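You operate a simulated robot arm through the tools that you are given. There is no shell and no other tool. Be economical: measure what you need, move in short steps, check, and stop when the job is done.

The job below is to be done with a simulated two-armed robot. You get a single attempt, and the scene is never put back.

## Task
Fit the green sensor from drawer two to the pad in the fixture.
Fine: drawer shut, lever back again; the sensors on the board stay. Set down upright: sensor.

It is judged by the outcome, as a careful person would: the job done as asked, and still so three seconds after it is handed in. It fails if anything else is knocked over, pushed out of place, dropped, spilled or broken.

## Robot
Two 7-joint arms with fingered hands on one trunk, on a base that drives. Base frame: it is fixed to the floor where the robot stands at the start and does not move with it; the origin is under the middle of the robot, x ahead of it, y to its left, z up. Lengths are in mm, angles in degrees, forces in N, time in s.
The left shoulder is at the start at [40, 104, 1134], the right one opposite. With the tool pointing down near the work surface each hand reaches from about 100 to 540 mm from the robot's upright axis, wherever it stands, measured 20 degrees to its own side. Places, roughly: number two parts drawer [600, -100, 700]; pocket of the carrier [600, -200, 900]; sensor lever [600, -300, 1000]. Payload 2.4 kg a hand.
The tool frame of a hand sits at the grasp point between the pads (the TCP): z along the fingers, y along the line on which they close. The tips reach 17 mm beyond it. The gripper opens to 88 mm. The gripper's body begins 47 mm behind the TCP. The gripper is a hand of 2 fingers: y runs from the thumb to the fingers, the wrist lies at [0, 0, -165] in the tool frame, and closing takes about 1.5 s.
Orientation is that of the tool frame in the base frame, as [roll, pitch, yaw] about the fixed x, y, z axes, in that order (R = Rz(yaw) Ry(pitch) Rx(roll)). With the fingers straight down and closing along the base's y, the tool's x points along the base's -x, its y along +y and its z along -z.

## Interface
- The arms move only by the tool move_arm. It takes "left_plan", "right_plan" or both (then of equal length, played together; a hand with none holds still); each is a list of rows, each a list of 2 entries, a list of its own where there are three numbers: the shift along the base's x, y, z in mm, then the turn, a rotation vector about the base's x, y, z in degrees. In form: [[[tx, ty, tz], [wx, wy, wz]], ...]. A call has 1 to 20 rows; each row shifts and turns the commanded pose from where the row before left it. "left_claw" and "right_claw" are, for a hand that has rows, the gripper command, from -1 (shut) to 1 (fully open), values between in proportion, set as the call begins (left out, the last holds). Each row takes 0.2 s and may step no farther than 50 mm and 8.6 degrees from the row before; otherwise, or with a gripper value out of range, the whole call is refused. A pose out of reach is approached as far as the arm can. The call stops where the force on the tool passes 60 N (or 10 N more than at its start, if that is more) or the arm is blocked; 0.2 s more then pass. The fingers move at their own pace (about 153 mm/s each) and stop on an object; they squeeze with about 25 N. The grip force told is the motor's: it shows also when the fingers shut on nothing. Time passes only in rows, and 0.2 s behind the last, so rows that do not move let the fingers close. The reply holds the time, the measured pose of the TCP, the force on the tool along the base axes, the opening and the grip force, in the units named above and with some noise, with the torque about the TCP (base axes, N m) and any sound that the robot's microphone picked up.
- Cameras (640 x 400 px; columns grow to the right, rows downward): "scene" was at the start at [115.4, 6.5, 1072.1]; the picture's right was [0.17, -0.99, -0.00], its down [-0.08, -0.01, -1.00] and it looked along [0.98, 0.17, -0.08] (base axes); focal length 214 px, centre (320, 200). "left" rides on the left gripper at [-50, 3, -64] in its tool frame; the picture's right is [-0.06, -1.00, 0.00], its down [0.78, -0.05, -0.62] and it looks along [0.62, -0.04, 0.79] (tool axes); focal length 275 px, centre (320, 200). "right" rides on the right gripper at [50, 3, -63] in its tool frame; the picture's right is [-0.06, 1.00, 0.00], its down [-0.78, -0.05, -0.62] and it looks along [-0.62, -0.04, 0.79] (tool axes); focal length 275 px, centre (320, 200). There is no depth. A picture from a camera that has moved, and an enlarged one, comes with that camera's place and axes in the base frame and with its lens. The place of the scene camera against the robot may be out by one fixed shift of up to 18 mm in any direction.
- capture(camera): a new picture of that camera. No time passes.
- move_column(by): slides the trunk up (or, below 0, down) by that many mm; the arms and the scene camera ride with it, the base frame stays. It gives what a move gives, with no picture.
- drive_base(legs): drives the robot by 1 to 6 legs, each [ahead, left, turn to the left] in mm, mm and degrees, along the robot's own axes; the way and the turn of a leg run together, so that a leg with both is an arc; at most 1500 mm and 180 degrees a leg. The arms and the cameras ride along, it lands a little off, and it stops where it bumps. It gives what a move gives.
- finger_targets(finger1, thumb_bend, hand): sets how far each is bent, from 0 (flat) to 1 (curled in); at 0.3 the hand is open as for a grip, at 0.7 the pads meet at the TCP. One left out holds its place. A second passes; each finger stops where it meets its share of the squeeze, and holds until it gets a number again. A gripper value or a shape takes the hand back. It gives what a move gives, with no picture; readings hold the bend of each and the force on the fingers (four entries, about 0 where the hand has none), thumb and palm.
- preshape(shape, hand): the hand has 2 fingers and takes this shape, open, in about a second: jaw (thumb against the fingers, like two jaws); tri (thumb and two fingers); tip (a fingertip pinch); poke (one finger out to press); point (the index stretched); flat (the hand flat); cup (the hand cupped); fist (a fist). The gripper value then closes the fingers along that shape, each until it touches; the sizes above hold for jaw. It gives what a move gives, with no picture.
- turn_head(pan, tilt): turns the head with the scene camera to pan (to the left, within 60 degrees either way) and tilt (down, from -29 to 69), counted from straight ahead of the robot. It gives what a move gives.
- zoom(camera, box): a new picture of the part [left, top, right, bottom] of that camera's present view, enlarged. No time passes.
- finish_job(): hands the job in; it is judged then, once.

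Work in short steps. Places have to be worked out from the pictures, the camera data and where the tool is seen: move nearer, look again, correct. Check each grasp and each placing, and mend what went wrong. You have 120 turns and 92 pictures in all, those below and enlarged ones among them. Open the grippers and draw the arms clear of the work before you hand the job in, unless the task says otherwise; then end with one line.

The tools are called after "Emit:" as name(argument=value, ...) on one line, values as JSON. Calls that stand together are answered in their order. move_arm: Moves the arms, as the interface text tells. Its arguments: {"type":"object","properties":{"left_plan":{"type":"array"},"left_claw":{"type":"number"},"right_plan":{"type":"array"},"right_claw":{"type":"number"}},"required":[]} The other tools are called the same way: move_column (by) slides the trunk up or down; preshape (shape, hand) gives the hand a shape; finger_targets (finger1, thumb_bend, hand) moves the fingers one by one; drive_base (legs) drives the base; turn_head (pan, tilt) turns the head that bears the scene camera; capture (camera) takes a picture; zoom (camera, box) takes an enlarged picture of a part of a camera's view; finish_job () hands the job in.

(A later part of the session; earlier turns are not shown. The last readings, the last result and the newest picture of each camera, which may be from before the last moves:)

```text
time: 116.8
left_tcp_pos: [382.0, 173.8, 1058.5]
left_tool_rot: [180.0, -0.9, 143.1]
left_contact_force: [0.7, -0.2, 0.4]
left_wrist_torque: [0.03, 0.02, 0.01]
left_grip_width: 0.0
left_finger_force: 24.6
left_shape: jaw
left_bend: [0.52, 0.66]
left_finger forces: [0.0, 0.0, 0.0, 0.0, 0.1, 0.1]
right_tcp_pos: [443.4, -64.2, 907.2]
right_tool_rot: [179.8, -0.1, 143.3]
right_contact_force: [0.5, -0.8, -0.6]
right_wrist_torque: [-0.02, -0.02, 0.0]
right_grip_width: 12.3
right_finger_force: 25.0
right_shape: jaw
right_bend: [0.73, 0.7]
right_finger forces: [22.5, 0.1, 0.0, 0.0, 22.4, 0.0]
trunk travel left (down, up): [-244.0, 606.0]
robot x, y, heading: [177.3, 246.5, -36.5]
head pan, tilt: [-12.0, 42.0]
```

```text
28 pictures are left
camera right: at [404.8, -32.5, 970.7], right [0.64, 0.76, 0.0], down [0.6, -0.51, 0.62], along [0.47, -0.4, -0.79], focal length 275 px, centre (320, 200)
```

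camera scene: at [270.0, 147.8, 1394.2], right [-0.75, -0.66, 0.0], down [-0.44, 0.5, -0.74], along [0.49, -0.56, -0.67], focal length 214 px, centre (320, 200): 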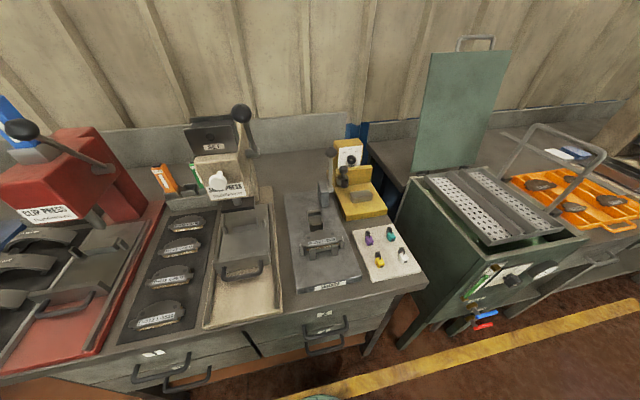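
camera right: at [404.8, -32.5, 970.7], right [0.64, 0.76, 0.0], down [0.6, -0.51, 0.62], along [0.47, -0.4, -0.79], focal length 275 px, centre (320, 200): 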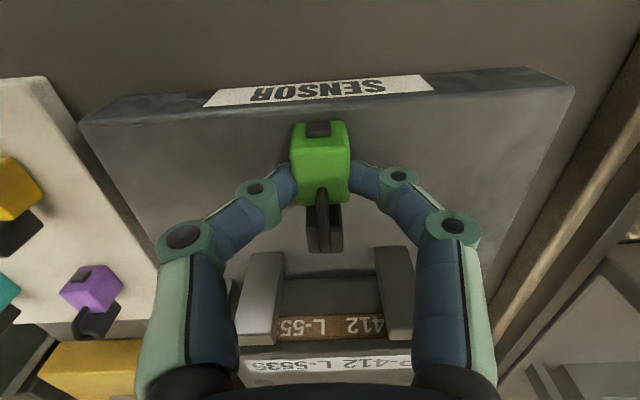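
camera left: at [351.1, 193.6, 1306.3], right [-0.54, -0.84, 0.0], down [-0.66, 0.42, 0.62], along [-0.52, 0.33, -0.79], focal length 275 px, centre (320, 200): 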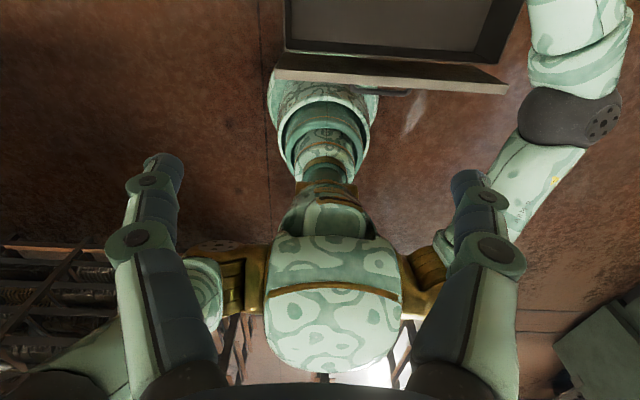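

Regripped symmetrically with the fingertips higher. I lift it 95 mm and check it holds, then drive ahead 130 mm toward the carrier.

Emit:
move_arm(right_plan=[[[0, 0, 15], [0, 0, 0]], [[0, 0, 30], [0, 0, 0]], [[0, 0, 50], [0, 0, 0]], [[0, 0, 0], [0, 0, 0]]])

Emit:
drive_base(legs=[[130, 0, 0]])

Emit:
capture(camera="right")

```text
time: 117.8
left_tcp_pos: [383.1, 173.6, 1057.9]
left_tool_rot: [-180.0, -0.9, 143.2]
left_contact_force: [0.4, 0.1, -0.2]
left_wrist_torque: [0.03, -0.02, -0.02]
left_grip_width: 0.0
left_finger_force: 24.9
left_shape: jaw
left_bend: [0.52, 0.66]
left_finger forces: [0.0, 0.0, 0.0, 0.0, 0.0, 0.1]
right_tcp_pos: [441.1, -62.4, 1001.0]
right_tool_rot: [179.8, 0.0, 143.5]
right_contact_force: [0.6, 1.3, 0.1]
right_wrist_torque: [-0.01, -0.01, 0.0]
right_grip_width: 12.0
right_finger_force: 24.7
right_shape: jaw
right_bend: [0.73, 0.7]
right_finger forces: [22.6, 0.0, 0.1, 0.0, 22.7, 0.0]
trunk travel left (down, up): [-244.0, 606.0]
robot x, y, heading: [174.1, 252.6, -36.3]
head pan, tilt: [-12.0, 42.0]
```

```text
time: 119.1
left_tcp_pos: [487.3, 95.6, 1057.2]
left_tool_rot: [-179.9, -0.9, 143.0]
left_contact_force: [-1.1, -0.2, 0.4]
left_wrist_torque: [0.0, -0.02, 0.01]
left_grip_width: 0.4
left_finger_force: 25.1
left_shape: jaw
left_bend: [0.52, 0.66]
left_finger forces: [0.1, 0.0, 0.0, 0.0, 0.1, 0.1]
right_tcp_pos: [546.5, -142.2, 1001.8]
right_tool_rot: [179.9, 0.0, 143.2]
right_contact_force: [0.6, 0.1, -1.3]
right_wrist_torque: [-0.01, -0.02, 0.01]
right_grip_width: 12.2
right_finger_force: 25.4
right_shape: jaw
right_bend: [0.73, 0.7]
right_finger forces: [22.6, 0.0, 0.0, 0.1, 22.6, 0.0]
trunk travel left (down, up): [-244.0, 606.0]
robot x, y, heading: [281.9, 173.8, -36.8]
head pan, tilt: [-12.0, 42.0]
```

```text
27 pictures are left
camera right: at [508.7, -109.7, 1064.5], right [0.65, 0.76, 0.0], down [0.6, -0.51, 0.62], along [0.47, -0.4, -0.79], focal length 275 px, centre (320, 200)
```

right: 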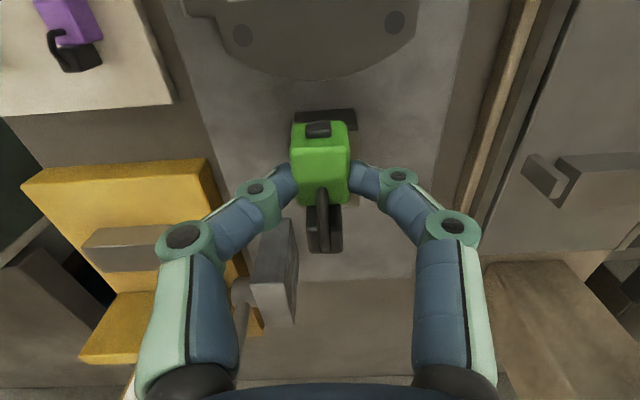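

Sensor well held; it's now 20 mm short of the carrier. I move to n≈545, e≈213 and lower to z≈962 (sensor underside ~12 mm above the back wall), and compare positions.

Emit:
move_arm(right_plan=[[[18.1, -10.9, 0], [0, 0, 0]], [[0, 0, -20], [0, 0, 0]], [[0, 0, -20], [0, 0, 0]], [[0, 0, 0], [0, 0, 0]]])

Emit:
capture(camera="right")

```text
time: 120.1
left_tcp_pos: [486.7, 95.4, 1057.0]
left_tool_rot: [-180.0, -0.9, 143.1]
left_contact_force: [0.0, -0.9, -0.5]
left_wrist_torque: [0.0, 0.03, -0.02]
left_grip_width: 0.1
left_finger_force: 25.1
left_shape: jaw
left_bend: [0.52, 0.66]
left_finger forces: [0.1, 0.1, 0.0, 0.0, 0.0, 0.0]
right_tcp_pos: [562.0, -152.7, 960.3]
right_tool_rot: [180.0, 0.0, 143.5]
right_contact_force: [0.3, -0.1, -0.4]
right_wrist_torque: [0.0, -0.04, -0.03]
right_grip_width: 12.2
right_finger_force: 25.0
right_shape: jaw
right_bend: [0.73, 0.7]
right_finger forces: [22.5, 0.1, 0.1, 0.1, 22.7, 0.1]
trunk travel left (down, up): [-244.0, 606.0]
robot x, y, heading: [284.7, 172.7, -36.4]
head pan, tilt: [-12.0, 42.0]
```

```text
26 pictures are left
camera right: at [526.0, -121.6, 1023.4], right [0.65, 0.76, 0.0], down [0.6, -0.51, 0.62], along [0.47, -0.4, -0.79], focal length 275 px, centre (320, 200)
```

right: 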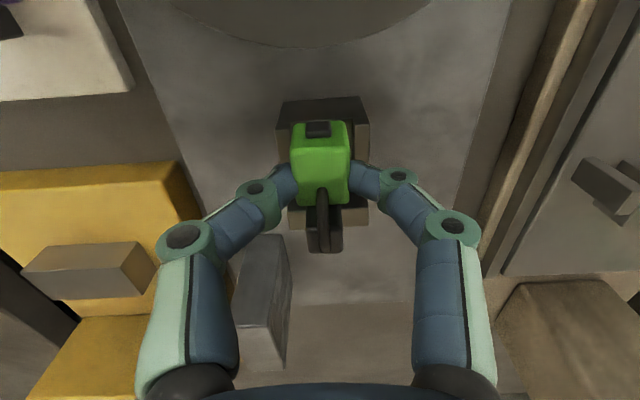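

Emit:
zoom(camera="right", box=[250, 80, 390, 260])

```text
2.22 times, centred on (320, 170) of right
camera zoom: at [526.0, -121.6, 1023.4], right [0.65, 0.76, 0.0], down [0.6, -0.51, 0.62], along [0.47, -0.4, -0.79], focal length 612 px, centre (320, 267)
```

zoom: 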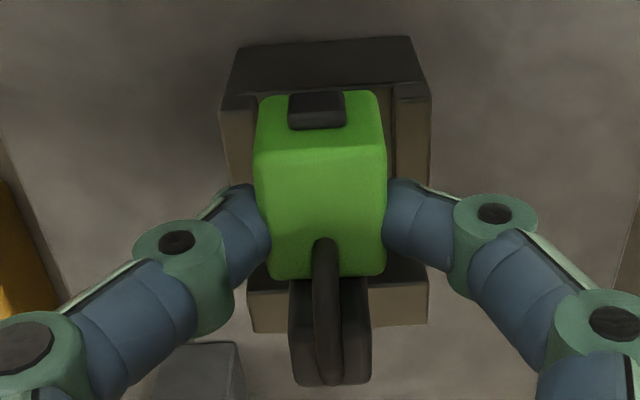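

Compared at this height: body centre n≈542, e≈213 (pocket e≈213, laterally aligned); sensor length ≈39 mm against a pocket floor of n 541–581. I shift 8 mm inward and lower 13 mm, then check.

Emit:
move_arm(right_plan=[[[6.4, -4.8, 0], [0, 0, 0]], [[0, 0, -7], [0, 0, 0]], [[0, 0, -6], [0, 0, 0]], [[0, 0, 0], [0, 0, 0]]])

Emit:
zoom(camera="right", box=[250, 80, 390, 260])

```text
time: 121.1
left_tcp_pos: [487.8, 94.7, 1057.4]
left_tool_rot: [180.0, -0.9, 142.9]
left_contact_force: [0.1, 0.7, -0.4]
left_wrist_torque: [0.0, 0.04, -0.01]
left_grip_width: 0.2
left_finger_force: 24.4
left_shape: jaw
left_bend: [0.52, 0.66]
left_finger forces: [0.1, 0.1, 0.1, 0.1, 0.0, 0.1]
right_tcp_pos: [570.0, -156.1, 948.0]
right_tool_rot: [180.0, 0.0, 143.3]
right_contact_force: [0.5, 0.1, 0.0]
right_wrist_torque: [0.01, 0.01, -0.01]
right_grip_width: 12.4
right_finger_force: 25.0
right_shape: jaw
right_bend: [0.73, 0.7]
right_finger forces: [22.6, 0.0, 0.0, 0.1, 22.6, 0.0]
trunk travel left (down, up): [-244.0, 606.0]
robot x, y, heading: [278.8, 174.4, -36.7]
head pan, tilt: [-12.0, 42.0]
```

```text
2.22 times, centred on (320, 170) of right
camera zoom: at [533.7, -125.2, 1010.4], right [0.65, 0.76, 0.0], down [0.6, -0.51, 0.62], along [0.47, -0.4, -0.79], focal length 612 px, centre (320, 267)
```

zoom: 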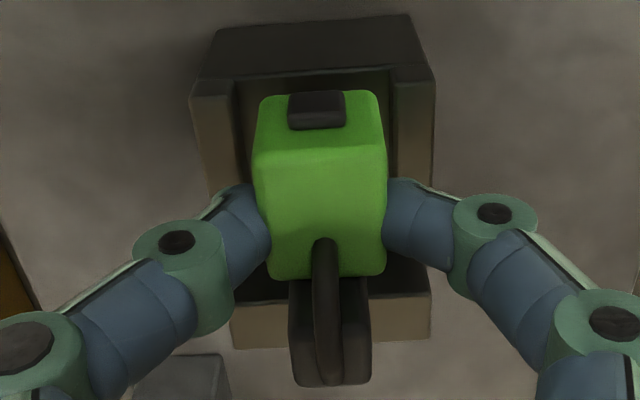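

Still no contact. Lateral offset ~1 mm; I correct it, shift 1 mm back for margin, and lower 6 mm, watching the force.

Emit:
move_arm(right_plan=[[[-1.4, -0.2, 0], [0, 0, 0]], [[0, 0, -2], [0, 0, 0]], [[0, 0, -2], [0, 0, 0]], [[0, 0, -2], [0, 0, 0]], [[0, 0, 0], [0, 0, 0]]])

```text
time: 122.3
left_tcp_pos: [486.8, 95.9, 1057.5]
left_tool_rot: [-180.0, -1.0, 143.0]
left_contact_force: [-0.5, -0.3, 0.0]
left_wrist_torque: [0.03, 0.04, 0.0]
left_grip_width: 0.0
left_finger_force: 24.7
left_shape: jaw
left_bend: [0.52, 0.66]
left_finger forces: [0.0, 0.0, 0.0, 0.0, 0.1, 0.0]
right_tcp_pos: [568.8, -157.2, 942.0]
right_tool_rot: [179.9, 0.1, 143.2]
right_contact_force: [0.7, 1.2, -0.2]
right_wrist_torque: [-0.01, -0.03, 0.0]
right_grip_width: 12.5
right_finger_force: 25.3
right_shape: jaw
right_bend: [0.73, 0.7]
right_finger forces: [22.7, 0.0, 0.0, 0.0, 22.6, 0.0]
trunk travel left (down, up): [-244.0, 606.0]
robot x, y, heading: [280.1, 172.4, -36.6]
head pan, tilt: [-12.0, 42.0]
```

No contact with the underside now at ~912, below the back-wall and side-wall tops, so it is entering the pocket. I continue down in 2 mm steps.

Emit:
move_arm(right_plan=[[[0, 0, -2], [0, 0, 0]], [[0, 0, -2], [0, 0, 0]], [[0, 0, -1.5], [0, 0, 0]], [[0, 0, 0], [0, 0, 0]]])

Emit:
zoom(camera="right", box=[250, 80, 390, 260])

```text
time: 123.3
left_tcp_pos: [487.4, 94.7, 1058.0]
left_tool_rot: [-180.0, -0.9, 143.0]
left_contact_force: [-0.1, -0.1, -0.3]
left_wrist_torque: [0.0, 0.0, 0.0]
left_grip_width: 0.0
left_finger_force: 25.1
left_shape: jaw
left_bend: [0.52, 0.66]
left_finger forces: [0.0, 0.0, 0.0, 0.0, 0.1, 0.0]
right_tcp_pos: [569.3, -156.2, 936.0]
right_tool_rot: [179.9, 0.0, 143.3]
right_contact_force: [0.0, -0.3, -0.3]
right_wrist_torque: [-0.02, -0.01, 0.0]
right_grip_width: 12.3
right_finger_force: 25.3
right_shape: jaw
right_bend: [0.73, 0.7]
right_finger forces: [22.6, 0.1, 0.0, 0.1, 22.6, 0.0]
trunk travel left (down, up): [-244.0, 606.0]
robot x, y, heading: [286.0, 175.3, -36.6]
head pan, tilt: [-12.0, 42.0]
```

```text
2.22 times, centred on (320, 170) of right
camera zoom: at [531.8, -124.7, 999.8], right [0.65, 0.76, 0.0], down [0.6, -0.51, 0.62], along [0.47, -0.4, -0.79], focal length 612 px, centre (320, 267)
```

zoom: 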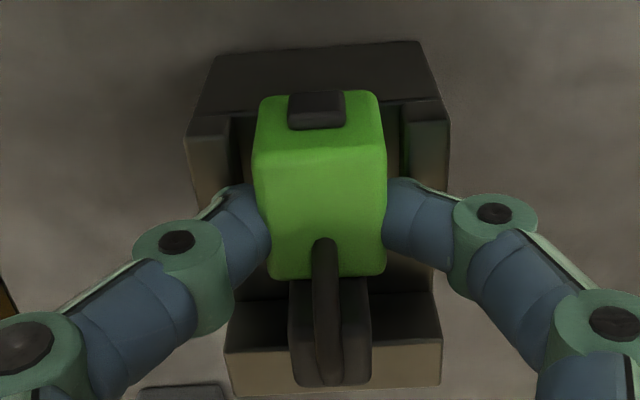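

Nesting well with free gaps both sides. I lower a few more mm until it touches the floor.

Emit:
move_arm(right_plan=[[[0, 0, -1.5], [0, 0, 0]], [[0, 0, -1.5], [0, 0, 0]], [[0, 0, 0], [0, 0, 0]]])

```text
time: 124.1
left_tcp_pos: [488.5, 96.0, 1057.7]
left_tool_rot: [180.0, -0.9, 143.0]
left_contact_force: [0.0, 0.0, -0.7]
left_wrist_torque: [0.02, -0.01, -0.01]
left_grip_width: 0.0
left_finger_force: 25.1
left_shape: jaw
left_bend: [0.52, 0.66]
left_finger forces: [0.0, 0.0, 0.0, 0.1, 0.1, 0.0]
right_tcp_pos: [568.2, -155.7, 934.3]
right_tool_rot: [179.8, 0.0, 143.3]
right_contact_force: [-1.0, -1.2, 9.6]
right_wrist_torque: [-0.04, -0.03, 0.02]
right_grip_width: 12.8
right_finger_force: 24.9
right_shape: jaw
right_bend: [0.73, 0.7]
right_finger forces: [24.5, 0.1, 0.1, 0.0, 25.5, 0.0]
trunk travel left (down, up): [-244.0, 606.0]
robot x, y, heading: [277.7, 173.9, -36.5]
head pan, tilt: [-12.0, 42.0]
```

Soft contact (10 N). I release by opening slightly while easing up 1 mm, then look.

Emit:
move_arm(right_plan=[[[0, 0, 0.7], [0, 0, 0]], [[0, 0, 0], [0, 0, 0]], [[0, 0, 0], [0, 0, 0]]], right_claw=-0.3)

Emit:
zoom(camera="right", box=[230, 70, 410, 270])

```text
time: 124.9
left_tcp_pos: [486.8, 95.9, 1058.4]
left_tool_rot: [180.0, -0.9, 143.0]
left_contact_force: [0.4, -0.1, 0.2]
left_wrist_torque: [0.02, 0.01, 0.0]
left_grip_width: 0.0
left_finger_force: 25.1
left_shape: jaw
left_bend: [0.52, 0.66]
left_finger forces: [0.1, 0.0, 0.1, 0.0, 0.0, 0.0]
right_tcp_pos: [569.0, -158.1, 933.6]
right_tool_rot: [179.9, 0.0, 143.3]
right_contact_force: [-1.0, -0.7, 3.5]
right_wrist_torque: [0.11, -0.01, 0.0]
right_grip_width: 29.2
right_finger_force: 0.1
right_shape: jaw
right_bend: [0.75, 0.7]
right_finger forces: [3.3, 0.1, 0.1, 0.0, 0.2, 0.0]
trunk travel left (down, up): [-244.0, 606.0]
robot x, y, heading: [280.9, 172.5, -36.6]
head pan, tilt: [-12.0, 42.0]
```

```text
2.00 times, centred on (320, 170) of right
camera zoom: at [532.0, -125.2, 997.1], right [0.65, 0.76, 0.0], down [0.6, -0.51, 0.62], along [0.47, -0.4, -0.79], focal length 551 px, centre (320, 260)
```

zoom: 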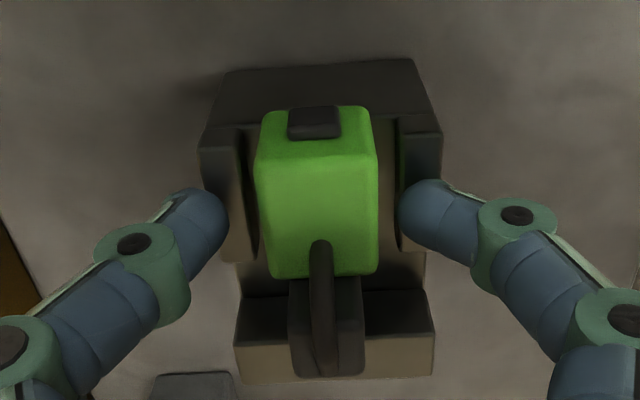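

The sensor stands in the pocket between the walls. I raise the hand straight up 60 mm, clear of it, and check.

Emit:
move_arm(right_plan=[[[0, 0, 2], [0, 0, 0]], [[0, 0, 4], [0, 0, 0]], [[0, 0, 10], [0, 0, 0]], [[0, 0, 30], [0, 0, 0]], [[0, 0, 30], [0, 0, 0]], [[0, 0, 0], [0, 0, 0]]])

Emit:
capture(camera="right")

```text
time: 126.3
left_tcp_pos: [487.7, 96.1, 1057.2]
left_tool_rot: [-180.0, -0.9, 143.0]
left_contact_force: [0.1, -0.9, 0.3]
left_wrist_torque: [0.02, -0.03, 0.01]
left_grip_width: 0.1
left_finger_force: 24.6
left_shape: jaw
left_bend: [0.52, 0.66]
left_finger forces: [0.1, 0.0, 0.0, 0.0, 0.1, 0.0]
right_tcp_pos: [570.0, -160.7, 1008.7]
right_tool_rot: [179.9, 0.0, 143.3]
right_contact_force: [0.0, -0.9, -0.1]
right_wrist_torque: [0.01, -0.02, -0.01]
right_grip_width: 30.5
right_finger_force: 0.1
right_shape: jaw
right_bend: [0.74, 0.7]
right_finger forces: [0.0, 0.0, 0.1, 0.0, 0.0, 0.1]
trunk travel left (down, up): [-244.0, 606.0]
robot x, y, heading: [281.4, 172.8, -36.6]
head pan, tilt: [-12.0, 42.0]
```

```text
21 pictures are left
camera right: at [532.9, -128.6, 1072.6], right [0.65, 0.76, 0.0], down [0.6, -0.51, 0.62], along [0.47, -0.4, -0.79], focal length 275 px, centre (320, 200)
```

right: 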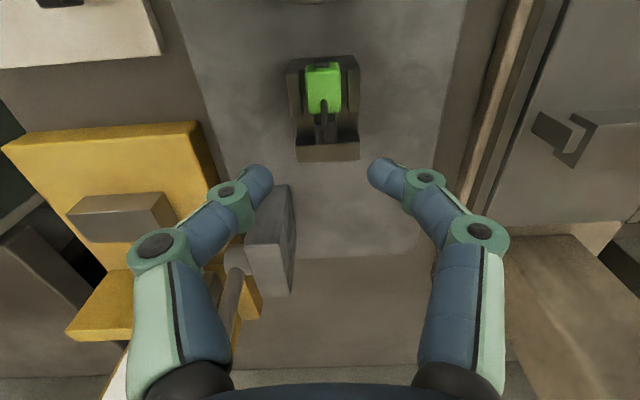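

The green sensor sits upright in the pocket. Next the lever: knob at about n 665, e 141, z 1071, pivot at z≈935. I move the hand right and up, then tilt the fingers forward to grip the rod like I did the drawer handle.

Emit:
move_arm(right_plan=[[[-20.5, -27.7, 30], [0, 0, 0]], [[-20.5, -27.7, 30], [0, 0, 0]], [[0, 0, 20], [-4.46, -6.03, 0]], [[0, 0, 0], [-4.46, -6.03, 0]], [[0, 0, 0], [-4.46, -6.03, 0]], [[0, 0, 0], [-4.46, -6.03, 0]], [[0, 0, 0], [-4.46, -6.03, 0]], [[0, 0, 0], [-4.46, -6.03, 0]], [[0, 0, 0], [-4.46, -6.03, 0]], [[0, 0, 0], [-4.46, -6.03, 0]]], right_claw=0.2)

Emit:
capture(camera="right")

```text
time: 128.5
left_tcp_pos: [487.8, 95.5, 1058.0]
left_tool_rot: [180.0, -0.8, 143.1]
left_contact_force: [0.2, -0.3, -0.4]
left_wrist_torque: [-0.02, 0.0, -0.03]
left_grip_width: 0.0
left_finger_force: 25.1
left_shape: jaw
left_bend: [0.52, 0.66]
left_finger forces: [0.0, 0.1, 0.0, 0.0, 0.0, 0.0]
right_tcp_pos: [528.7, -212.9, 1090.1]
right_tool_rot: [179.5, 60.1, 143.0]
right_contact_force: [0.2, -0.2, 0.8]
right_wrist_torque: [0.01, -0.01, 0.0]
right_grip_width: 52.6
right_finger_force: 0.1
right_shape: jaw
right_bend: [0.71, 0.7]
right_finger forces: [0.0, 0.0, 0.0, 0.1, 0.0, 0.0]
trunk travel left (down, up): [-244.0, 606.0]
robot x, y, heading: [281.5, 175.8, -36.5]
head pan, tilt: [-12.0, 42.0]
```

```text
20 pictures are left
camera right: at [466.7, -163.5, 1078.7], right [0.62, 0.78, 0.06], down [-0.15, 0.04, 0.99], along [0.77, -0.62, 0.14], focal length 275 px, centre (320, 200)
```

right: 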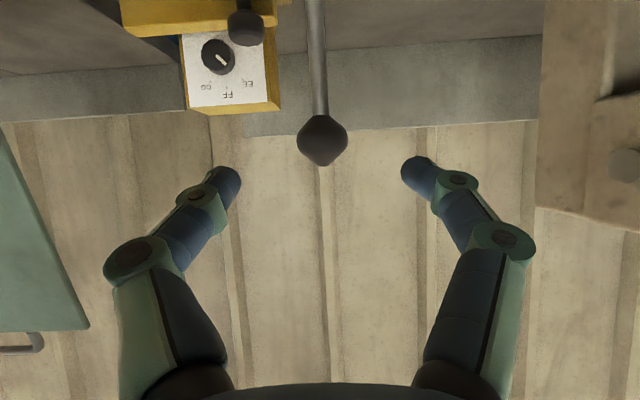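

The lever rod is centred between the fingers at e≈142. I lower 58 mm and advance 85 mm, then check.

Emit:
move_arm(right_plan=[[[0, 0, -29], [0, 0, 0]], [[0, 0, -29], [0, 0, 0]], [[22.8, -16.9, 0], [0, 0, 0]], [[22.8, -16.9, 0], [0, 0, 0]], [[22.8, -16.9, 0], [0, 0, 0]], [[0, 0, 0], [0, 0, 0]]])

Emit:
capture(camera="right")

```text
time: 129.9
left_tcp_pos: [488.6, 95.6, 1057.6]
left_tool_rot: [180.0, -0.9, 143.0]
left_contact_force: [0.2, 0.2, -0.1]
left_wrist_torque: [0.04, -0.01, -0.02]
left_grip_width: 0.2
left_finger_force: 25.4
left_shape: jaw
left_bend: [0.52, 0.66]
left_finger forces: [0.0, 0.0, 0.0, 0.0, 0.0, 0.1]
right_tcp_pos: [594.5, -262.9, 1034.7]
right_tool_rot: [179.7, 60.1, 143.2]
right_contact_force: [0.2, 0.8, 0.2]
right_wrist_torque: [0.02, 0.02, 0.03]
right_grip_width: 52.7
right_finger_force: 0.0
right_shape: jaw
right_bend: [0.71, 0.7]
right_finger forces: [0.0, 0.0, 0.0, 0.1, 0.0, 0.0]
trunk travel left (down, up): [-244.0, 606.0]
robot x, y, heading: [282.2, 170.0, -36.7]
head pan, tilt: [-12.0, 42.0]
```

```text
19 pictures are left
camera right: at [532.6, -213.1, 1022.9], right [0.62, 0.78, 0.06], down [-0.15, 0.04, 0.99], along [0.77, -0.62, 0.14], focal length 275 px, centre (320, 200)
```

right: 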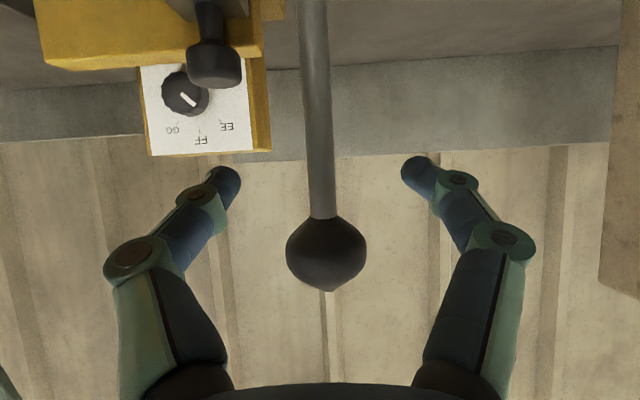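

Knob spans z≈1042–1076 with the rod below. I lower 12 mm, advance 36 mm around the rod and close.

Emit:
move_arm(right_plan=[[[0, 0, -12], [0, 0, 0]], [[14.5, -10.7, 0], [0, 0, 0]], [[14.5, -10.7, 0], [0, 0, 0]], [[0, 0, 0], [0, 0, 0]]])

Emit:
move_arm(right_plan=[[[0, 0, 0], [0, 0, 0]], [[0, 0, 0], [0, 0, 0]], [[0, 0, 0], [0, 0, 0]], [[0, 0, 0], [0, 0, 0]], [[0, 0, 0], [0, 0, 0]], [[0, 0, 0], [0, 0, 0]]], right_claw=-1)

Emit:
capture(camera="right")

```text
time: 130.9
left_tcp_pos: [488.2, 95.2, 1057.7]
left_tool_rot: [180.0, -0.9, 143.0]
left_contact_force: [-0.4, 0.0, -0.8]
left_wrist_torque: [-0.01, -0.02, 0.01]
left_grip_width: 0.0
left_finger_force: 25.7
left_shape: jaw
left_bend: [0.52, 0.66]
left_finger forces: [0.0, 0.0, 0.0, 0.0, 0.0, 0.0]
right_tcp_pos: [625.7, -286.0, 1021.5]
right_tool_rot: [179.7, 60.0, 143.1]
right_contact_force: [-0.1, 0.2, -0.1]
right_wrist_torque: [-0.01, 0.01, -0.03]
right_grip_width: 52.6
right_finger_force: 0.1
right_shape: jaw
right_bend: [0.71, 0.7]
right_finger forces: [0.1, 0.0, 0.0, 0.0, 0.0, 0.1]
trunk travel left (down, up): [-244.0, 606.0]
robot x, y, heading: [283.2, 173.6, -36.6]
head pan, tilt: [-12.0, 42.0]
```

```text
time: 132.3
left_tcp_pos: [487.5, 95.2, 1058.3]
left_tool_rot: [180.0, -0.9, 143.0]
left_contact_force: [0.5, -0.3, -0.8]
left_wrist_torque: [0.01, 0.02, 0.01]
left_grip_width: 0.1
left_finger_force: 25.4
left_shape: jaw
left_bend: [0.52, 0.66]
left_finger forces: [0.0, 0.1, 0.1, 0.0, 0.0, 0.0]
right_tcp_pos: [624.3, -285.5, 1021.8]
right_tool_rot: [179.5, 59.9, 143.0]
right_contact_force: [0.8, -4.1, -1.5]
right_wrist_torque: [-0.02, 0.0, 0.01]
right_grip_width: 0.0
right_finger_force: 24.9
right_shape: jaw
right_bend: [0.67, 0.74]
right_finger forces: [0.0, 0.1, 0.0, 0.0, 0.0, 0.1]
trunk travel left (down, up): [-244.0, 606.0]
robot x, y, heading: [279.3, 175.4, -36.5]
head pan, tilt: [-12.0, 42.0]
```

```text
18 pictures are left
camera right: at [562.7, -235.5, 1010.0], right [0.62, 0.78, 0.06], down [-0.15, 0.04, 0.99], along [0.77, -0.62, 0.14], focal length 275 px, centre (320, 200)
```

right: 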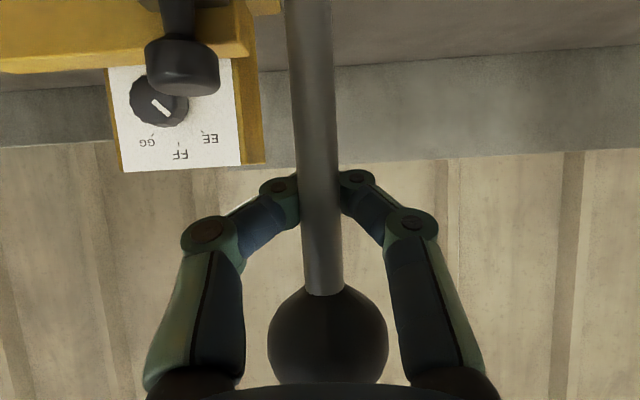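

The fingers enclose the rod. I pull gently toward me along an arc (about 15° first), watching force and carrier.

Emit:
move_arm(right_plan=[[[-9, 6.7, -1], [0, 0, 0]], [[-9, 6.7, -2], [0, 0, 0]], [[0, 0, 0], [0, 0, 0]]])

Emit:
capture(camera="right")

```text
time: 133.1
left_tcp_pos: [487.8, 95.1, 1057.7]
left_tool_rot: [180.0, -1.0, 143.0]
left_contact_force: [-0.7, 0.3, -0.7]
left_wrist_torque: [0.02, 0.05, 0.03]
left_grip_width: 0.0
left_finger_force: 25.2
left_shape: jaw
left_bend: [0.52, 0.66]
left_finger forces: [0.0, 0.0, 0.1, 0.0, 0.1, 0.1]
right_tcp_pos: [605.9, -272.3, 1016.4]
right_tool_rot: [179.5, 60.0, 143.2]
right_contact_force: [1.9, -2.8, 6.8]
right_wrist_torque: [0.0, -0.01, -0.05]
right_grip_width: 0.2
right_finger_force: 25.0
right_shape: jaw
right_bend: [0.69, 0.73]
right_finger forces: [0.1, 0.0, 0.1, 0.0, 0.3, 0.0]
trunk travel left (down, up): [-244.0, 606.0]
robot x, y, heading: [280.2, 169.6, -36.4]
head pan, tilt: [-12.0, 42.0]
```

```text
17 pictures are left
camera right: at [544.8, -221.9, 1005.6], right [0.62, 0.78, 0.06], down [-0.15, 0.04, 0.99], along [0.77, -0.62, 0.14], focal length 275 px, centre (320, 200)
```

right: 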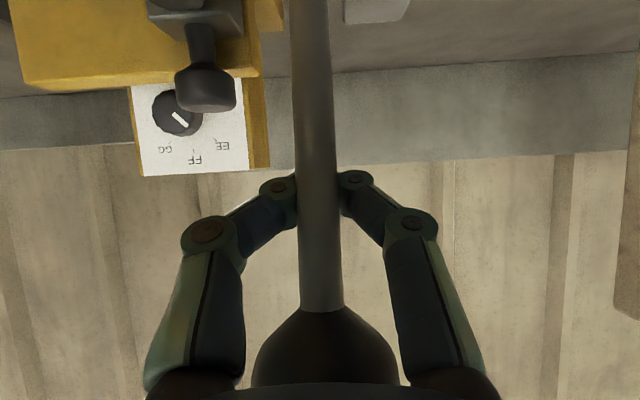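

The lever follows with little force. I pull another 20 mm and view the fixture from the head.

Emit:
move_arm(right_plan=[[[-8, 6, -3], [0, 0, 0]], [[-8, 6, -4], [0, 0, 0]], [[0, 0, 0], [0, 0, 0]]])

Emit:
turn_head(pan=-15, tilt=15)

Emit:
capture(camera="scene")

```text
time: 133.9
left_tcp_pos: [488.3, 95.8, 1057.0]
left_tool_rot: [180.0, -0.9, 143.0]
left_contact_force: [-0.1, -0.6, 0.5]
left_wrist_torque: [-0.01, -0.03, -0.04]
left_grip_width: 0.0
left_finger_force: 24.5
left_shape: jaw
left_bend: [0.52, 0.66]
left_finger forces: [0.0, 0.0, 0.0, 0.1, 0.0, 0.1]
right_tcp_pos: [591.8, -260.0, 1011.6]
right_tool_rot: [179.5, 60.1, 143.1]
right_contact_force: [8.2, -7.5, 8.1]
right_wrist_torque: [-0.58, -0.74, 0.0]
right_grip_width: 0.1
right_finger_force: 24.6
right_shape: jaw
right_bend: [0.69, 0.72]
right_finger forces: [40.8, 0.0, 0.0, 0.0, 0.2, 12.4]
trunk travel left (down, up): [-244.0, 606.0]
robot x, y, heading: [283.8, 174.4, -36.4]
head pan, tilt: [-12.0, 42.0]
```

```text
time: 134.8
left_tcp_pos: [488.4, 96.1, 1058.7]
left_tool_rot: [179.9, -0.9, 143.0]
left_contact_force: [0.1, -0.1, -0.6]
left_wrist_torque: [-0.01, 0.04, 0.02]
left_grip_width: 0.2
left_finger_force: 24.7
left_shape: jaw
left_bend: [0.52, 0.66]
left_finger forces: [0.0, 0.1, 0.1, 0.0, 0.1, 0.0]
right_tcp_pos: [589.9, -261.1, 1009.9]
right_tool_rot: [179.5, 60.1, 143.1]
right_contact_force: [5.9, -7.5, 12.3]
right_wrist_torque: [-0.75, -0.9, -0.01]
right_grip_width: 0.1
right_finger_force: 25.0
right_shape: jaw
right_bend: [0.69, 0.72]
right_finger forces: [42.4, 0.0, 0.0, 0.0, 0.1, 17.2]
trunk travel left (down, up): [-244.0, 606.0]
robot x, y, heading: [281.3, 172.7, -36.5]
head pan, tilt: [-15.0, 15.0]
```

```text
16 pictures are left
camera scene: at [361.7, 71.2, 934.9], right [-0.78, -0.62, 0.0], down [-0.16, 0.2, -0.97], along [0.6, -0.76, -0.26], focal length 214 px, centre (320, 200)
```

scene: 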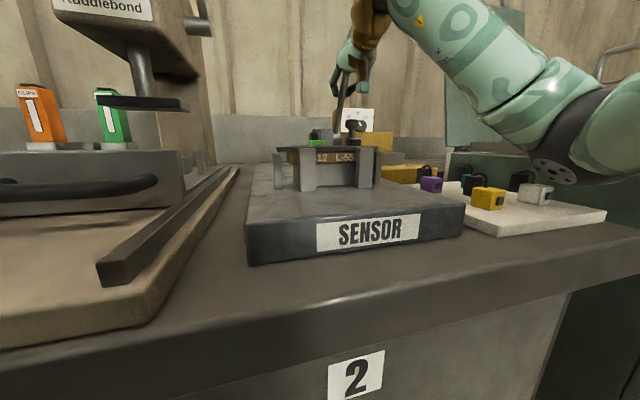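

The knob starts pressing on my palm as the lever tilts, so the hand must turn with it. I rotate the hand ~24° with the lever, then look at the carrier with the zoomed head view.

Emit:
move_arm(right_plan=[[[0, 0, 2], [-4.76, -6.43, 0]], [[0, 0, 2], [-4.76, -6.43, 0]], [[0, 0, 0], [-4.76, -6.43, 0]], [[0, 0, 0], [0, 0, 0]]])

Emit:
zoom(camera="scene", box=[260, 60, 420, 200])

```text
time: 135.5
left_tcp_pos: [490.9, 103.2, 1059.9]
left_tool_rot: [-179.4, -0.5, 144.0]
left_contact_force: [-0.3, 0.3, -0.4]
left_wrist_torque: [-0.04, 0.0, -0.02]
left_grip_width: 0.0
left_finger_force: 24.4
left_shape: jaw
left_bend: [0.52, 0.66]
left_finger forces: [0.0, 0.0, 0.0, 0.0, 0.0, 0.0]
right_tcp_pos: [594.4, -254.6, 1056.3]
right_tool_rot: [-174.5, 82.5, 148.0]
right_contact_force: [-9.5, -6.7, 5.1]
right_wrist_torque: [0.02, 0.16, 0.24]
right_grip_width: 0.2
right_finger_force: 25.0
right_shape: jaw
right_bend: [0.66, 0.76]
right_finger forces: [0.0, 0.0, 0.0, 0.0, 12.1, 0.0]
right hand out of reach, approached as far as the arm can: row 3
trunk travel left (down, up): [-244.0, 606.0]
robot x, y, heading: [282.9, 169.2, -35.7]
head pan, tilt: [-15.0, 15.0]
stopped in row 3 (right hand): the force on the tool passed its limit at 153 N (the readings are from after the stop); the commanded pose is now the measured one
```

```text
2.86 times, centred on (340, 130) of scene
camera zoom: at [365.7, 75.6, 936.0], right [-0.77, -0.63, 0.01], down [-0.16, 0.19, -0.97], along [0.61, -0.75, -0.25], focal length 613 px, centre (263, 400)
```

zoom: 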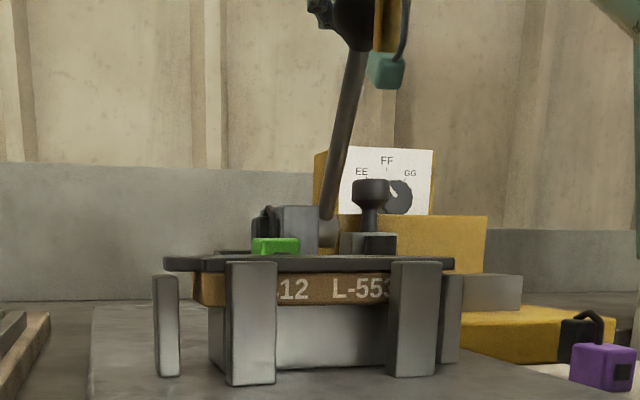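

The arm hit its limit and my elbow hangs low near the sensor board. I check that at once.

Emit:
capture(camera="scene")

```text
14 pictures are left
camera scene: at [365.7, 75.6, 936.0], right [-0.77, -0.63, 0.01], down [-0.16, 0.19, -0.97], along [0.61, -0.75, -0.25], focal length 214 px, centre (320, 200)
```

scene: 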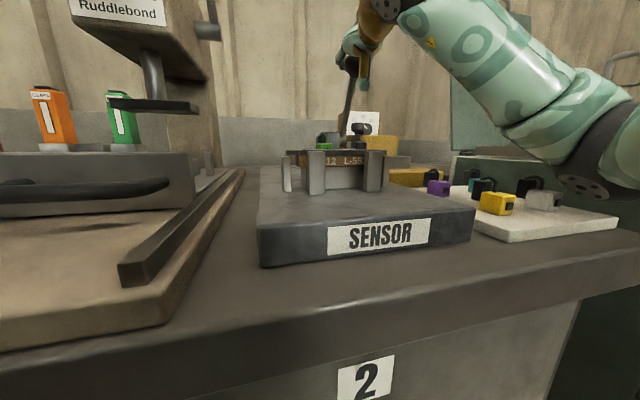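

Board sensors still stand. I open the fingers to let go of the lever, then lift straight up with the trunk, which takes the elbow away from the board too.

Emit:
move_arm(right_plan=[[[0, 0, 0], [0, 0, 0]], [[0, 0, 0], [0, 0, 0]], [[0, 0, 0], [0, 0, 0]]], right_claw=1)

Emit:
move_column(by=120)

Emit:
capture(camera="scene")

```text
time: 136.3
left_tcp_pos: [490.6, 103.9, 1060.2]
left_tool_rot: [-179.4, -0.4, 144.0]
left_contact_force: [-0.5, -0.7, 0.3]
left_wrist_torque: [0.0, 0.0, 0.05]
left_grip_width: 0.0
left_finger_force: 25.4
left_shape: jaw
left_bend: [0.52, 0.66]
left_finger forces: [0.0, 0.0, 0.1, 0.0, 0.1, 0.0]
right_tcp_pos: [596.4, -253.8, 1055.2]
right_tool_rot: [-174.8, 82.2, 148.2]
right_contact_force: [0.1, -0.4, 0.0]
right_wrist_torque: [-0.01, -0.02, 0.02]
right_grip_width: 88.1
right_finger_force: 0.1
right_shape: jaw
right_bend: [0.3, 0.3]
right_finger forces: [0.1, 0.0, 0.0, 0.1, 0.0, 0.1]
trunk travel left (down, up): [-244.0, 606.0]
robot x, y, heading: [287.1, 166.6, -35.7]
head pan, tilt: [-15.0, 15.0]
```

```text
time: 137.8
left_tcp_pos: [492.5, 91.2, 1177.1]
left_tool_rot: [-179.9, -0.9, 144.2]
left_contact_force: [-0.8, 0.6, -0.6]
left_wrist_torque: [0.03, 0.01, -0.01]
left_grip_width: 0.2
left_finger_force: 25.0
left_shape: jaw
left_bend: [0.52, 0.66]
left_finger forces: [0.0, 0.0, 0.0, 0.0, 0.1, 0.0]
right_tcp_pos: [599.4, -262.3, 1163.6]
right_tool_rot: [-179.4, 81.1, 144.1]
right_contact_force: [-0.3, 0.1, -0.4]
right_wrist_torque: [0.02, 0.0, 0.01]
right_grip_width: 88.0
right_finger_force: 0.0
right_shape: jaw
right_bend: [0.3, 0.3]
right_finger forces: [0.0, 0.0, 0.0, 0.0, 0.0, 0.1]
trunk travel left (down, up): [-364.0, 486.0]
robot x, y, heading: [282.6, 168.0, -35.2]
head pan, tilt: [-15.0, 15.0]
```

```text
13 pictures are left
camera scene: at [363.7, 68.6, 1055.1], right [-0.77, -0.64, 0.0], down [-0.16, 0.2, -0.97], along [0.61, -0.75, -0.26], focal length 214 px, centre (320, 200)
```

scene: 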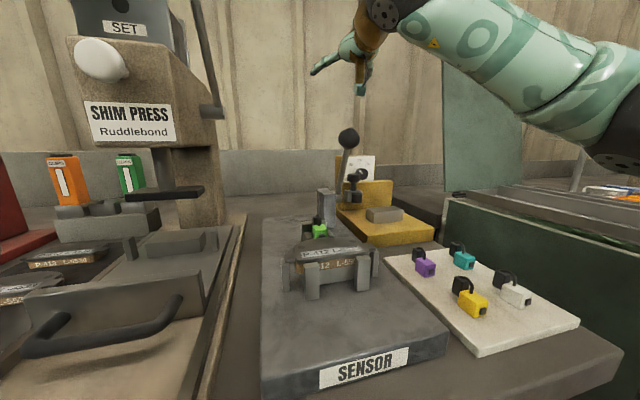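

Everything stands undisturbed; the lever is part-way forward. I zoom on the fixture.

Emit:
zoom(camera="scene", box=[260, 120, 400, 300])

```text
2.22 times, centred on (330, 210) of scene
camera zoom: at [363.7, 68.6, 1055.1], right [-0.77, -0.64, 0.0], down [-0.16, 0.2, -0.97], along [0.61, -0.75, -0.26], focal length 477 px, centre (298, 178)
```

zoom: 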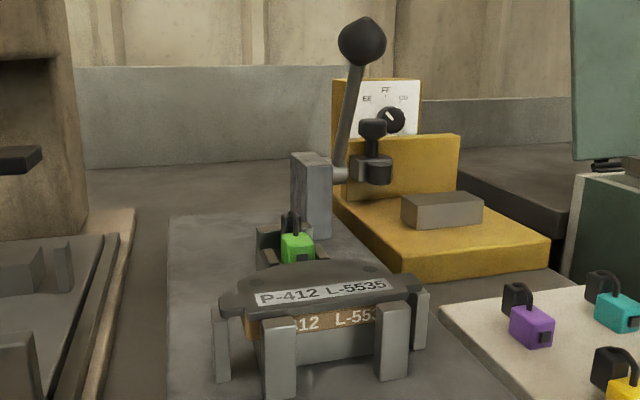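

The lever leans ~35–40° with its knob near n≈577. I turn the hand back to point down behind the knob with fingers closed.

Emit:
move_arm(right_plan=[[[0, 0, 0], [4.82, 6.5, 0]], [[0, 0, 0], [4.82, 6.5, 0]], [[0, 0, 0], [4.82, 6.5, 0]], [[0, 0, 0], [4.82, 6.5, 0]], [[0, 0, 0], [4.82, 6.5, 0]], [[0, 0, 0], [4.82, 6.5, 0]], [[0, 0, 0], [4.82, 6.5, 0]], [[0, 0, 0], [4.82, 6.5, 0]], [[0, 0, 0], [4.82, 6.5, 0]], [[0, 0, 0], [4.82, 6.5, 0]]], right_claw=-1)

Emit:
capture(camera="right")

```text
time: 140.0
left_tcp_pos: [493.0, 92.4, 1178.6]
left_tool_rot: [-179.9, -0.8, 144.1]
left_contact_force: [-0.7, -0.1, -0.3]
left_wrist_torque: [0.01, -0.04, 0.03]
left_grip_width: 0.0
left_finger_force: 24.8
left_shape: jaw
left_bend: [0.52, 0.66]
left_finger forces: [0.0, 0.0, 0.0, 0.0, 0.0, 0.1]
right_tcp_pos: [599.3, -261.7, 1165.2]
right_tool_rot: [-179.9, 0.2, 143.5]
right_contact_force: [0.1, 0.5, 0.0]
right_wrist_torque: [0.0, -0.05, 0.02]
right_grip_width: 0.1
right_finger_force: 25.4
right_shape: jaw
right_bend: [0.52, 0.66]
right_finger forces: [0.0, 0.0, 0.1, 0.0, 0.0, 0.0]
trunk travel left (down, up): [-364.0, 486.0]
robot x, y, heading: [286.4, 169.3, -35.5]
head pan, tilt: [-15.0, 15.0]
```

```text
11 pictures are left
camera right: at [562.0, -230.5, 1227.6], right [0.64, 0.77, 0.0], down [0.6, -0.5, 0.62], along [0.48, -0.4, -0.78], focal length 275 px, centre (320, 200)
```

right: 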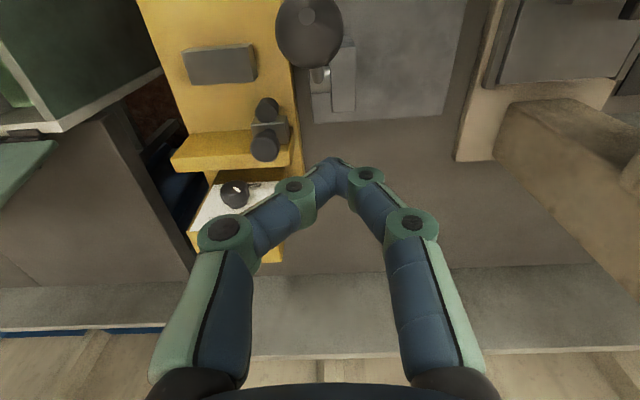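

Knob is at n≈610, e≈141.5, z≈1053. I shift 10 mm back and 4 mm right, lower behind it, then pull in small steps following the arc.

Emit:
move_arm(right_plan=[[[5.6, -9.2, 0], [0, 0, 0]], [[0, 0, -40], [0, 0, 0]], [[0, 0, -40], [0, 0, 0]], [[0, 0, -37], [0, 0, 0]], [[0, 0, 0], [0, 0, 0]]])

Emit:
move_arm(right_plan=[[[-8, 6, 0], [0, 0, 0]], [[-8, 6, -3], [0, 0, 0]], [[-8, 6, -4], [0, 0, 0]], [[0, 0, 0], [0, 0, 0]]])

```text
time: 141.2
left_tcp_pos: [493.3, 93.0, 1178.3]
left_tool_rot: [-179.9, -0.8, 144.0]
left_contact_force: [0.1, -0.6, 0.4]
left_wrist_torque: [0.0, 0.0, -0.01]
left_grip_width: 0.1
left_finger_force: 25.5
left_shape: jaw
left_bend: [0.52, 0.66]
left_finger forces: [0.1, 0.0, 0.0, 0.1, 0.0, 0.1]
right_tcp_pos: [602.2, -271.2, 1046.6]
right_tool_rot: [-179.8, 0.3, 143.5]
right_contact_force: [-0.4, 0.2, 0.1]
right_wrist_torque: [0.02, 0.01, 0.01]
right_grip_width: 0.2
right_finger_force: 25.4
right_shape: jaw
right_bend: [0.52, 0.66]
right_finger forces: [0.1, 0.1, 0.0, 0.0, 0.1, 0.0]
trunk travel left (down, up): [-364.0, 486.0]
robot x, y, heading: [287.6, 167.8, -35.8]
head pan, tilt: [-15.0, 15.0]
```

```text
time: 142.2
left_tcp_pos: [493.5, 93.0, 1178.1]
left_tool_rot: [-179.8, -0.9, 144.2]
left_contact_force: [-0.5, -1.0, -0.3]
left_wrist_torque: [0.0, -0.01, -0.03]
left_grip_width: 0.0
left_finger_force: 25.0
left_shape: jaw
left_bend: [0.52, 0.66]
left_finger forces: [0.1, 0.0, 0.0, 0.0, 0.0, 0.0]
right_tcp_pos: [580.3, -254.6, 1041.2]
right_tool_rot: [-179.9, 0.2, 143.6]
right_contact_force: [2.6, 1.3, 1.2]
right_wrist_torque: [0.02, -0.06, 0.0]
right_grip_width: 0.1
right_finger_force: 24.9
right_shape: jaw
right_bend: [0.52, 0.66]
right_finger forces: [0.0, 0.0, 0.0, 0.0, 0.1, 0.0]
trunk travel left (down, up): [-364.0, 486.0]
robot x, y, heading: [281.8, 168.8, -35.5]
head pan, tilt: [-15.0, 15.0]
```

The knob moves with low resistance. I continue pulling in small steps.

Emit:
move_arm(right_plan=[[[-8, 6, -5], [0, 0, 0]], [[-8, 6, -6], [0, 0, 0]], [[-8, 6, -7], [0, 0, 0]], [[0, 0, 0], [0, 0, 0]]])

Emit:
zoom(camera="scene", box=[260, 120, 400, 300])

```text
time: 143.2
left_tcp_pos: [495.5, 93.1, 1178.4]
left_tool_rot: [-179.8, -0.9, 144.1]
left_contact_force: [0.2, 0.0, 0.9]
left_wrist_torque: [0.0, 0.01, 0.04]
left_grip_width: 0.1
left_finger_force: 24.8
left_shape: jaw
left_bend: [0.52, 0.66]
left_finger forces: [0.0, 0.1, 0.1, 0.0, 0.0, 0.0]
right_tcp_pos: [558.3, -236.4, 1023.3]
right_tool_rot: [-179.9, 0.4, 143.5]
right_contact_force: [15.0, -6.5, 14.0]
right_wrist_torque: [-0.02, -0.16, -0.03]
right_grip_width: 0.1
right_finger_force: 25.0
right_shape: jaw
right_bend: [0.55, 0.67]
right_finger forces: [0.1, 0.0, 0.0, 0.1, 46.3, 0.0]
trunk travel left (down, up): [-364.0, 486.0]
robot x, y, heading: [286.6, 167.4, -35.7]
head pan, tilt: [-15.0, 15.0]
```

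```text
2.22 times, centred on (330, 210) of scene
camera zoom: at [365.0, 68.7, 1055.2], right [-0.77, -0.64, 0.0], down [-0.17, 0.2, -0.97], along [0.61, -0.75, -0.26], focal length 477 px, centre (298, 178)
```

zoom: 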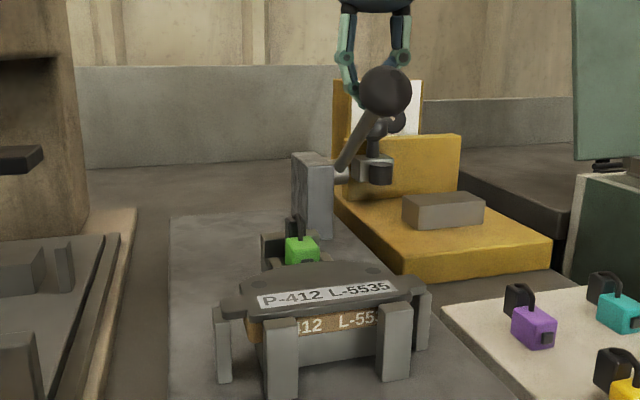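

Lever at ~50°, the carrier is edging toward the pad. I continue along the arc, now more downward.

Emit:
move_arm(right_plan=[[[-6.4, 4.8, -8], [0, 0, 0]], [[-6.4, 4.8, -9], [0, 0, 0]], [[-5.6, 4.2, -10], [0, 0, 0]], [[0, 0, 0], [0, 0, 0]]])

Emit:
zoom(camera="scene", box=[260, 120, 400, 300])

```text
time: 143.7
left_tcp_pos: [496.0, 88.7, 1176.6]
left_tool_rot: [-179.9, -1.0, 144.1]
left_contact_force: [-0.4, -0.7, -0.1]
left_wrist_torque: [-0.01, -0.02, 0.01]
left_grip_width: 0.1
left_finger_force: 24.8
left_shape: jaw
left_bend: [0.52, 0.66]
left_finger forces: [0.0, 0.0, 0.0, 0.0, 0.0, 0.1]
right_tcp_pos: [556.1, -233.5, 1015.4]
right_tool_rot: [179.9, 1.6, 143.0]
right_contact_force: [20.2, -18.3, 10.7]
right_wrist_torque: [0.11, 0.06, 0.09]
right_grip_width: 0.0
right_finger_force: 24.9
right_shape: jaw
right_bend: [0.56, 0.75]
right_finger forces: [0.0, 0.0, 0.0, 0.0, 24.5, 0.0]
trunk travel left (down, up): [-364.0, 486.0]
robot x, y, heading: [285.9, 164.5, -35.4]
head pan, tilt: [-15.0, 15.0]
stopped in row 2 (right hand): the force on the tool passed its limit at 70 N (the readings are from after the stop); the commanded pose is now the measured one
```

```text
2.22 times, centred on (330, 210) of scene
camera zoom: at [366.9, 66.3, 1054.6], right [-0.77, -0.64, 0.0], down [-0.17, 0.2, -0.96], along [0.61, -0.74, -0.26], focal length 477 px, centre (298, 178)
```

zoom: 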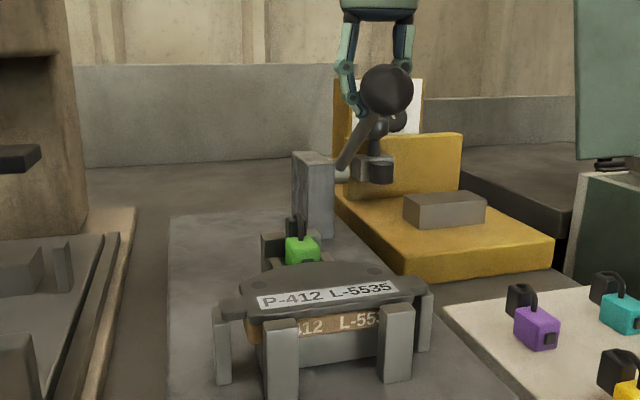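

The pull met a firm resistance at about 50° lever angle. I look with the wrist camera at carrier and sensor relative to the pad.

Emit:
capture(camera="right")

```text
8 pictures are left
camera right: at [516.5, -201.5, 1077.6], right [0.65, 0.76, 0.0], down [0.58, -0.5, 0.64], along [0.49, -0.41, -0.77], focal length 275 px, centre (320, 200)
```

right: 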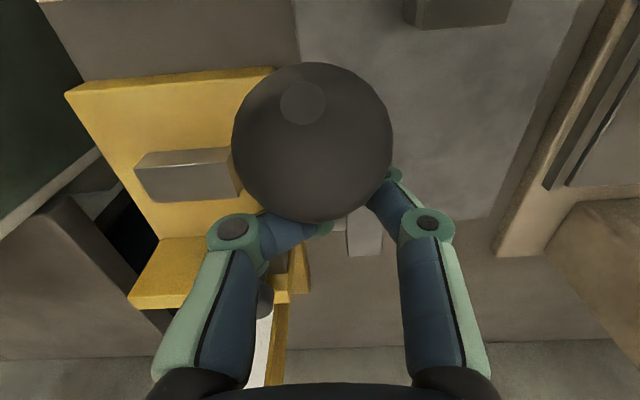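

The carrier's rear edge is now at n≈562, about 31 mm nearer the pad – about the full gap – so the sensor is meeting the pad. I press once more horizontally to be sure it is fully home, listening for a click.

Emit:
move_arm(right_plan=[[[-4, 3, -1], [0, 0, 0]], [[-4, 3, -1], [0, 0, 0]], [[-4, 3, -1], [0, 0, 0]], [[-4, 3, -1], [0, 0, 0]], [[-4, 3, -1], [0, 0, 0]], [[-4, 3, -1], [0, 0, 0]]])

```text
time: 144.2
left_tcp_pos: [498.9, 88.7, 1176.6]
left_tool_rot: [180.0, -1.1, 144.2]
left_contact_force: [0.1, 0.1, 0.6]
left_wrist_torque: [0.0, 0.0, 0.02]
left_grip_width: 0.1
left_finger_force: 25.4
left_shape: jaw
left_bend: [0.52, 0.66]
left_finger forces: [0.0, 0.0, 0.0, 0.0, 0.0, 0.0]
right_tcp_pos: [553.6, -235.0, 1016.1]
right_tool_rot: [179.7, 2.2, 142.8]
right_contact_force: [24.8, -19.7, 3.4]
right_wrist_torque: [0.14, 0.1, 0.07]
right_grip_width: 0.1
right_finger_force: 24.7
right_shape: jaw
right_bend: [0.56, 0.76]
right_finger forces: [0.0, 0.0, 0.0, 0.0, 30.1, 0.0]
trunk travel left (down, up): [-364.0, 486.0]
robot x, y, heading: [285.7, 164.7, -35.4]
head pan, tilt: [-15.0, 15.0]
stopped in row 2 (right hand): the force on the tool passed its limit at 66 N (the readings are from after the stop); the commanded pose is now the measured one
```

A firm stop again, so the stroke is complete. Now I lift over the knob to its front side to return the lever.

Emit:
move_arm(right_plan=[[[6, -4.5, 0], [0, 0, 0]], [[0, 0, 45], [0, 0, 0]], [[0, 0, 45], [0, 0, 0]], [[-30, 22, 0], [0, 0, 0]], [[-30, 22, 0], [0, 0, 0]], [[0, 0, 0], [0, 0, 0]]])

Emit:
capture(camera="right")

```text
time: 145.6
left_tcp_pos: [493.9, 91.1, 1177.7]
left_tool_rot: [-179.9, -0.8, 144.1]
left_contact_force: [0.1, 0.2, -0.1]
left_wrist_torque: [-0.01, 0.01, 0.02]
left_grip_width: 0.2
left_finger_force: 25.1
left_shape: jaw
left_bend: [0.52, 0.66]
left_finger forces: [0.0, 0.0, 0.1, 0.0, 0.0, 0.1]
right_tcp_pos: [496.7, -193.5, 1106.2]
right_tool_rot: [179.8, 2.1, 143.0]
right_contact_force: [-0.2, 0.0, -0.7]
right_wrist_torque: [-0.02, 0.01, -0.02]
right_grip_width: 0.0
right_finger_force: 24.6
right_shape: jaw
right_bend: [0.56, 0.76]
right_finger forces: [0.0, 0.0, 0.1, 0.1, 0.1, 0.0]
trunk travel left (down, up): [-364.0, 486.0]
robot x, y, heading: [287.1, 165.4, -35.4]
head pan, tilt: [-15.0, 15.0]
```

```text
7 pictures are left
camera right: at [457.6, -159.9, 1166.5], right [0.65, 0.76, 0.01], down [0.58, -0.5, 0.65], along [0.49, -0.42, -0.76], focal length 275 px, centre (320, 200)
```

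right: 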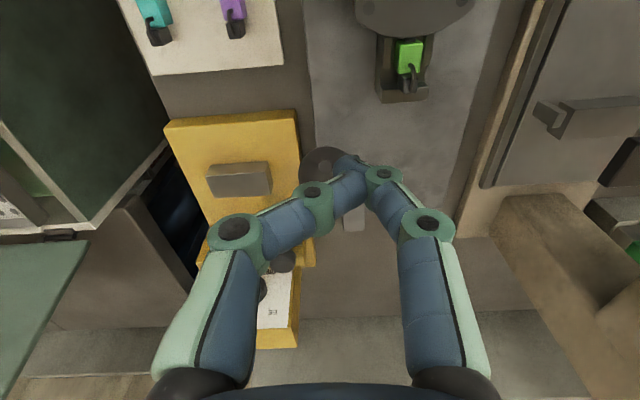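

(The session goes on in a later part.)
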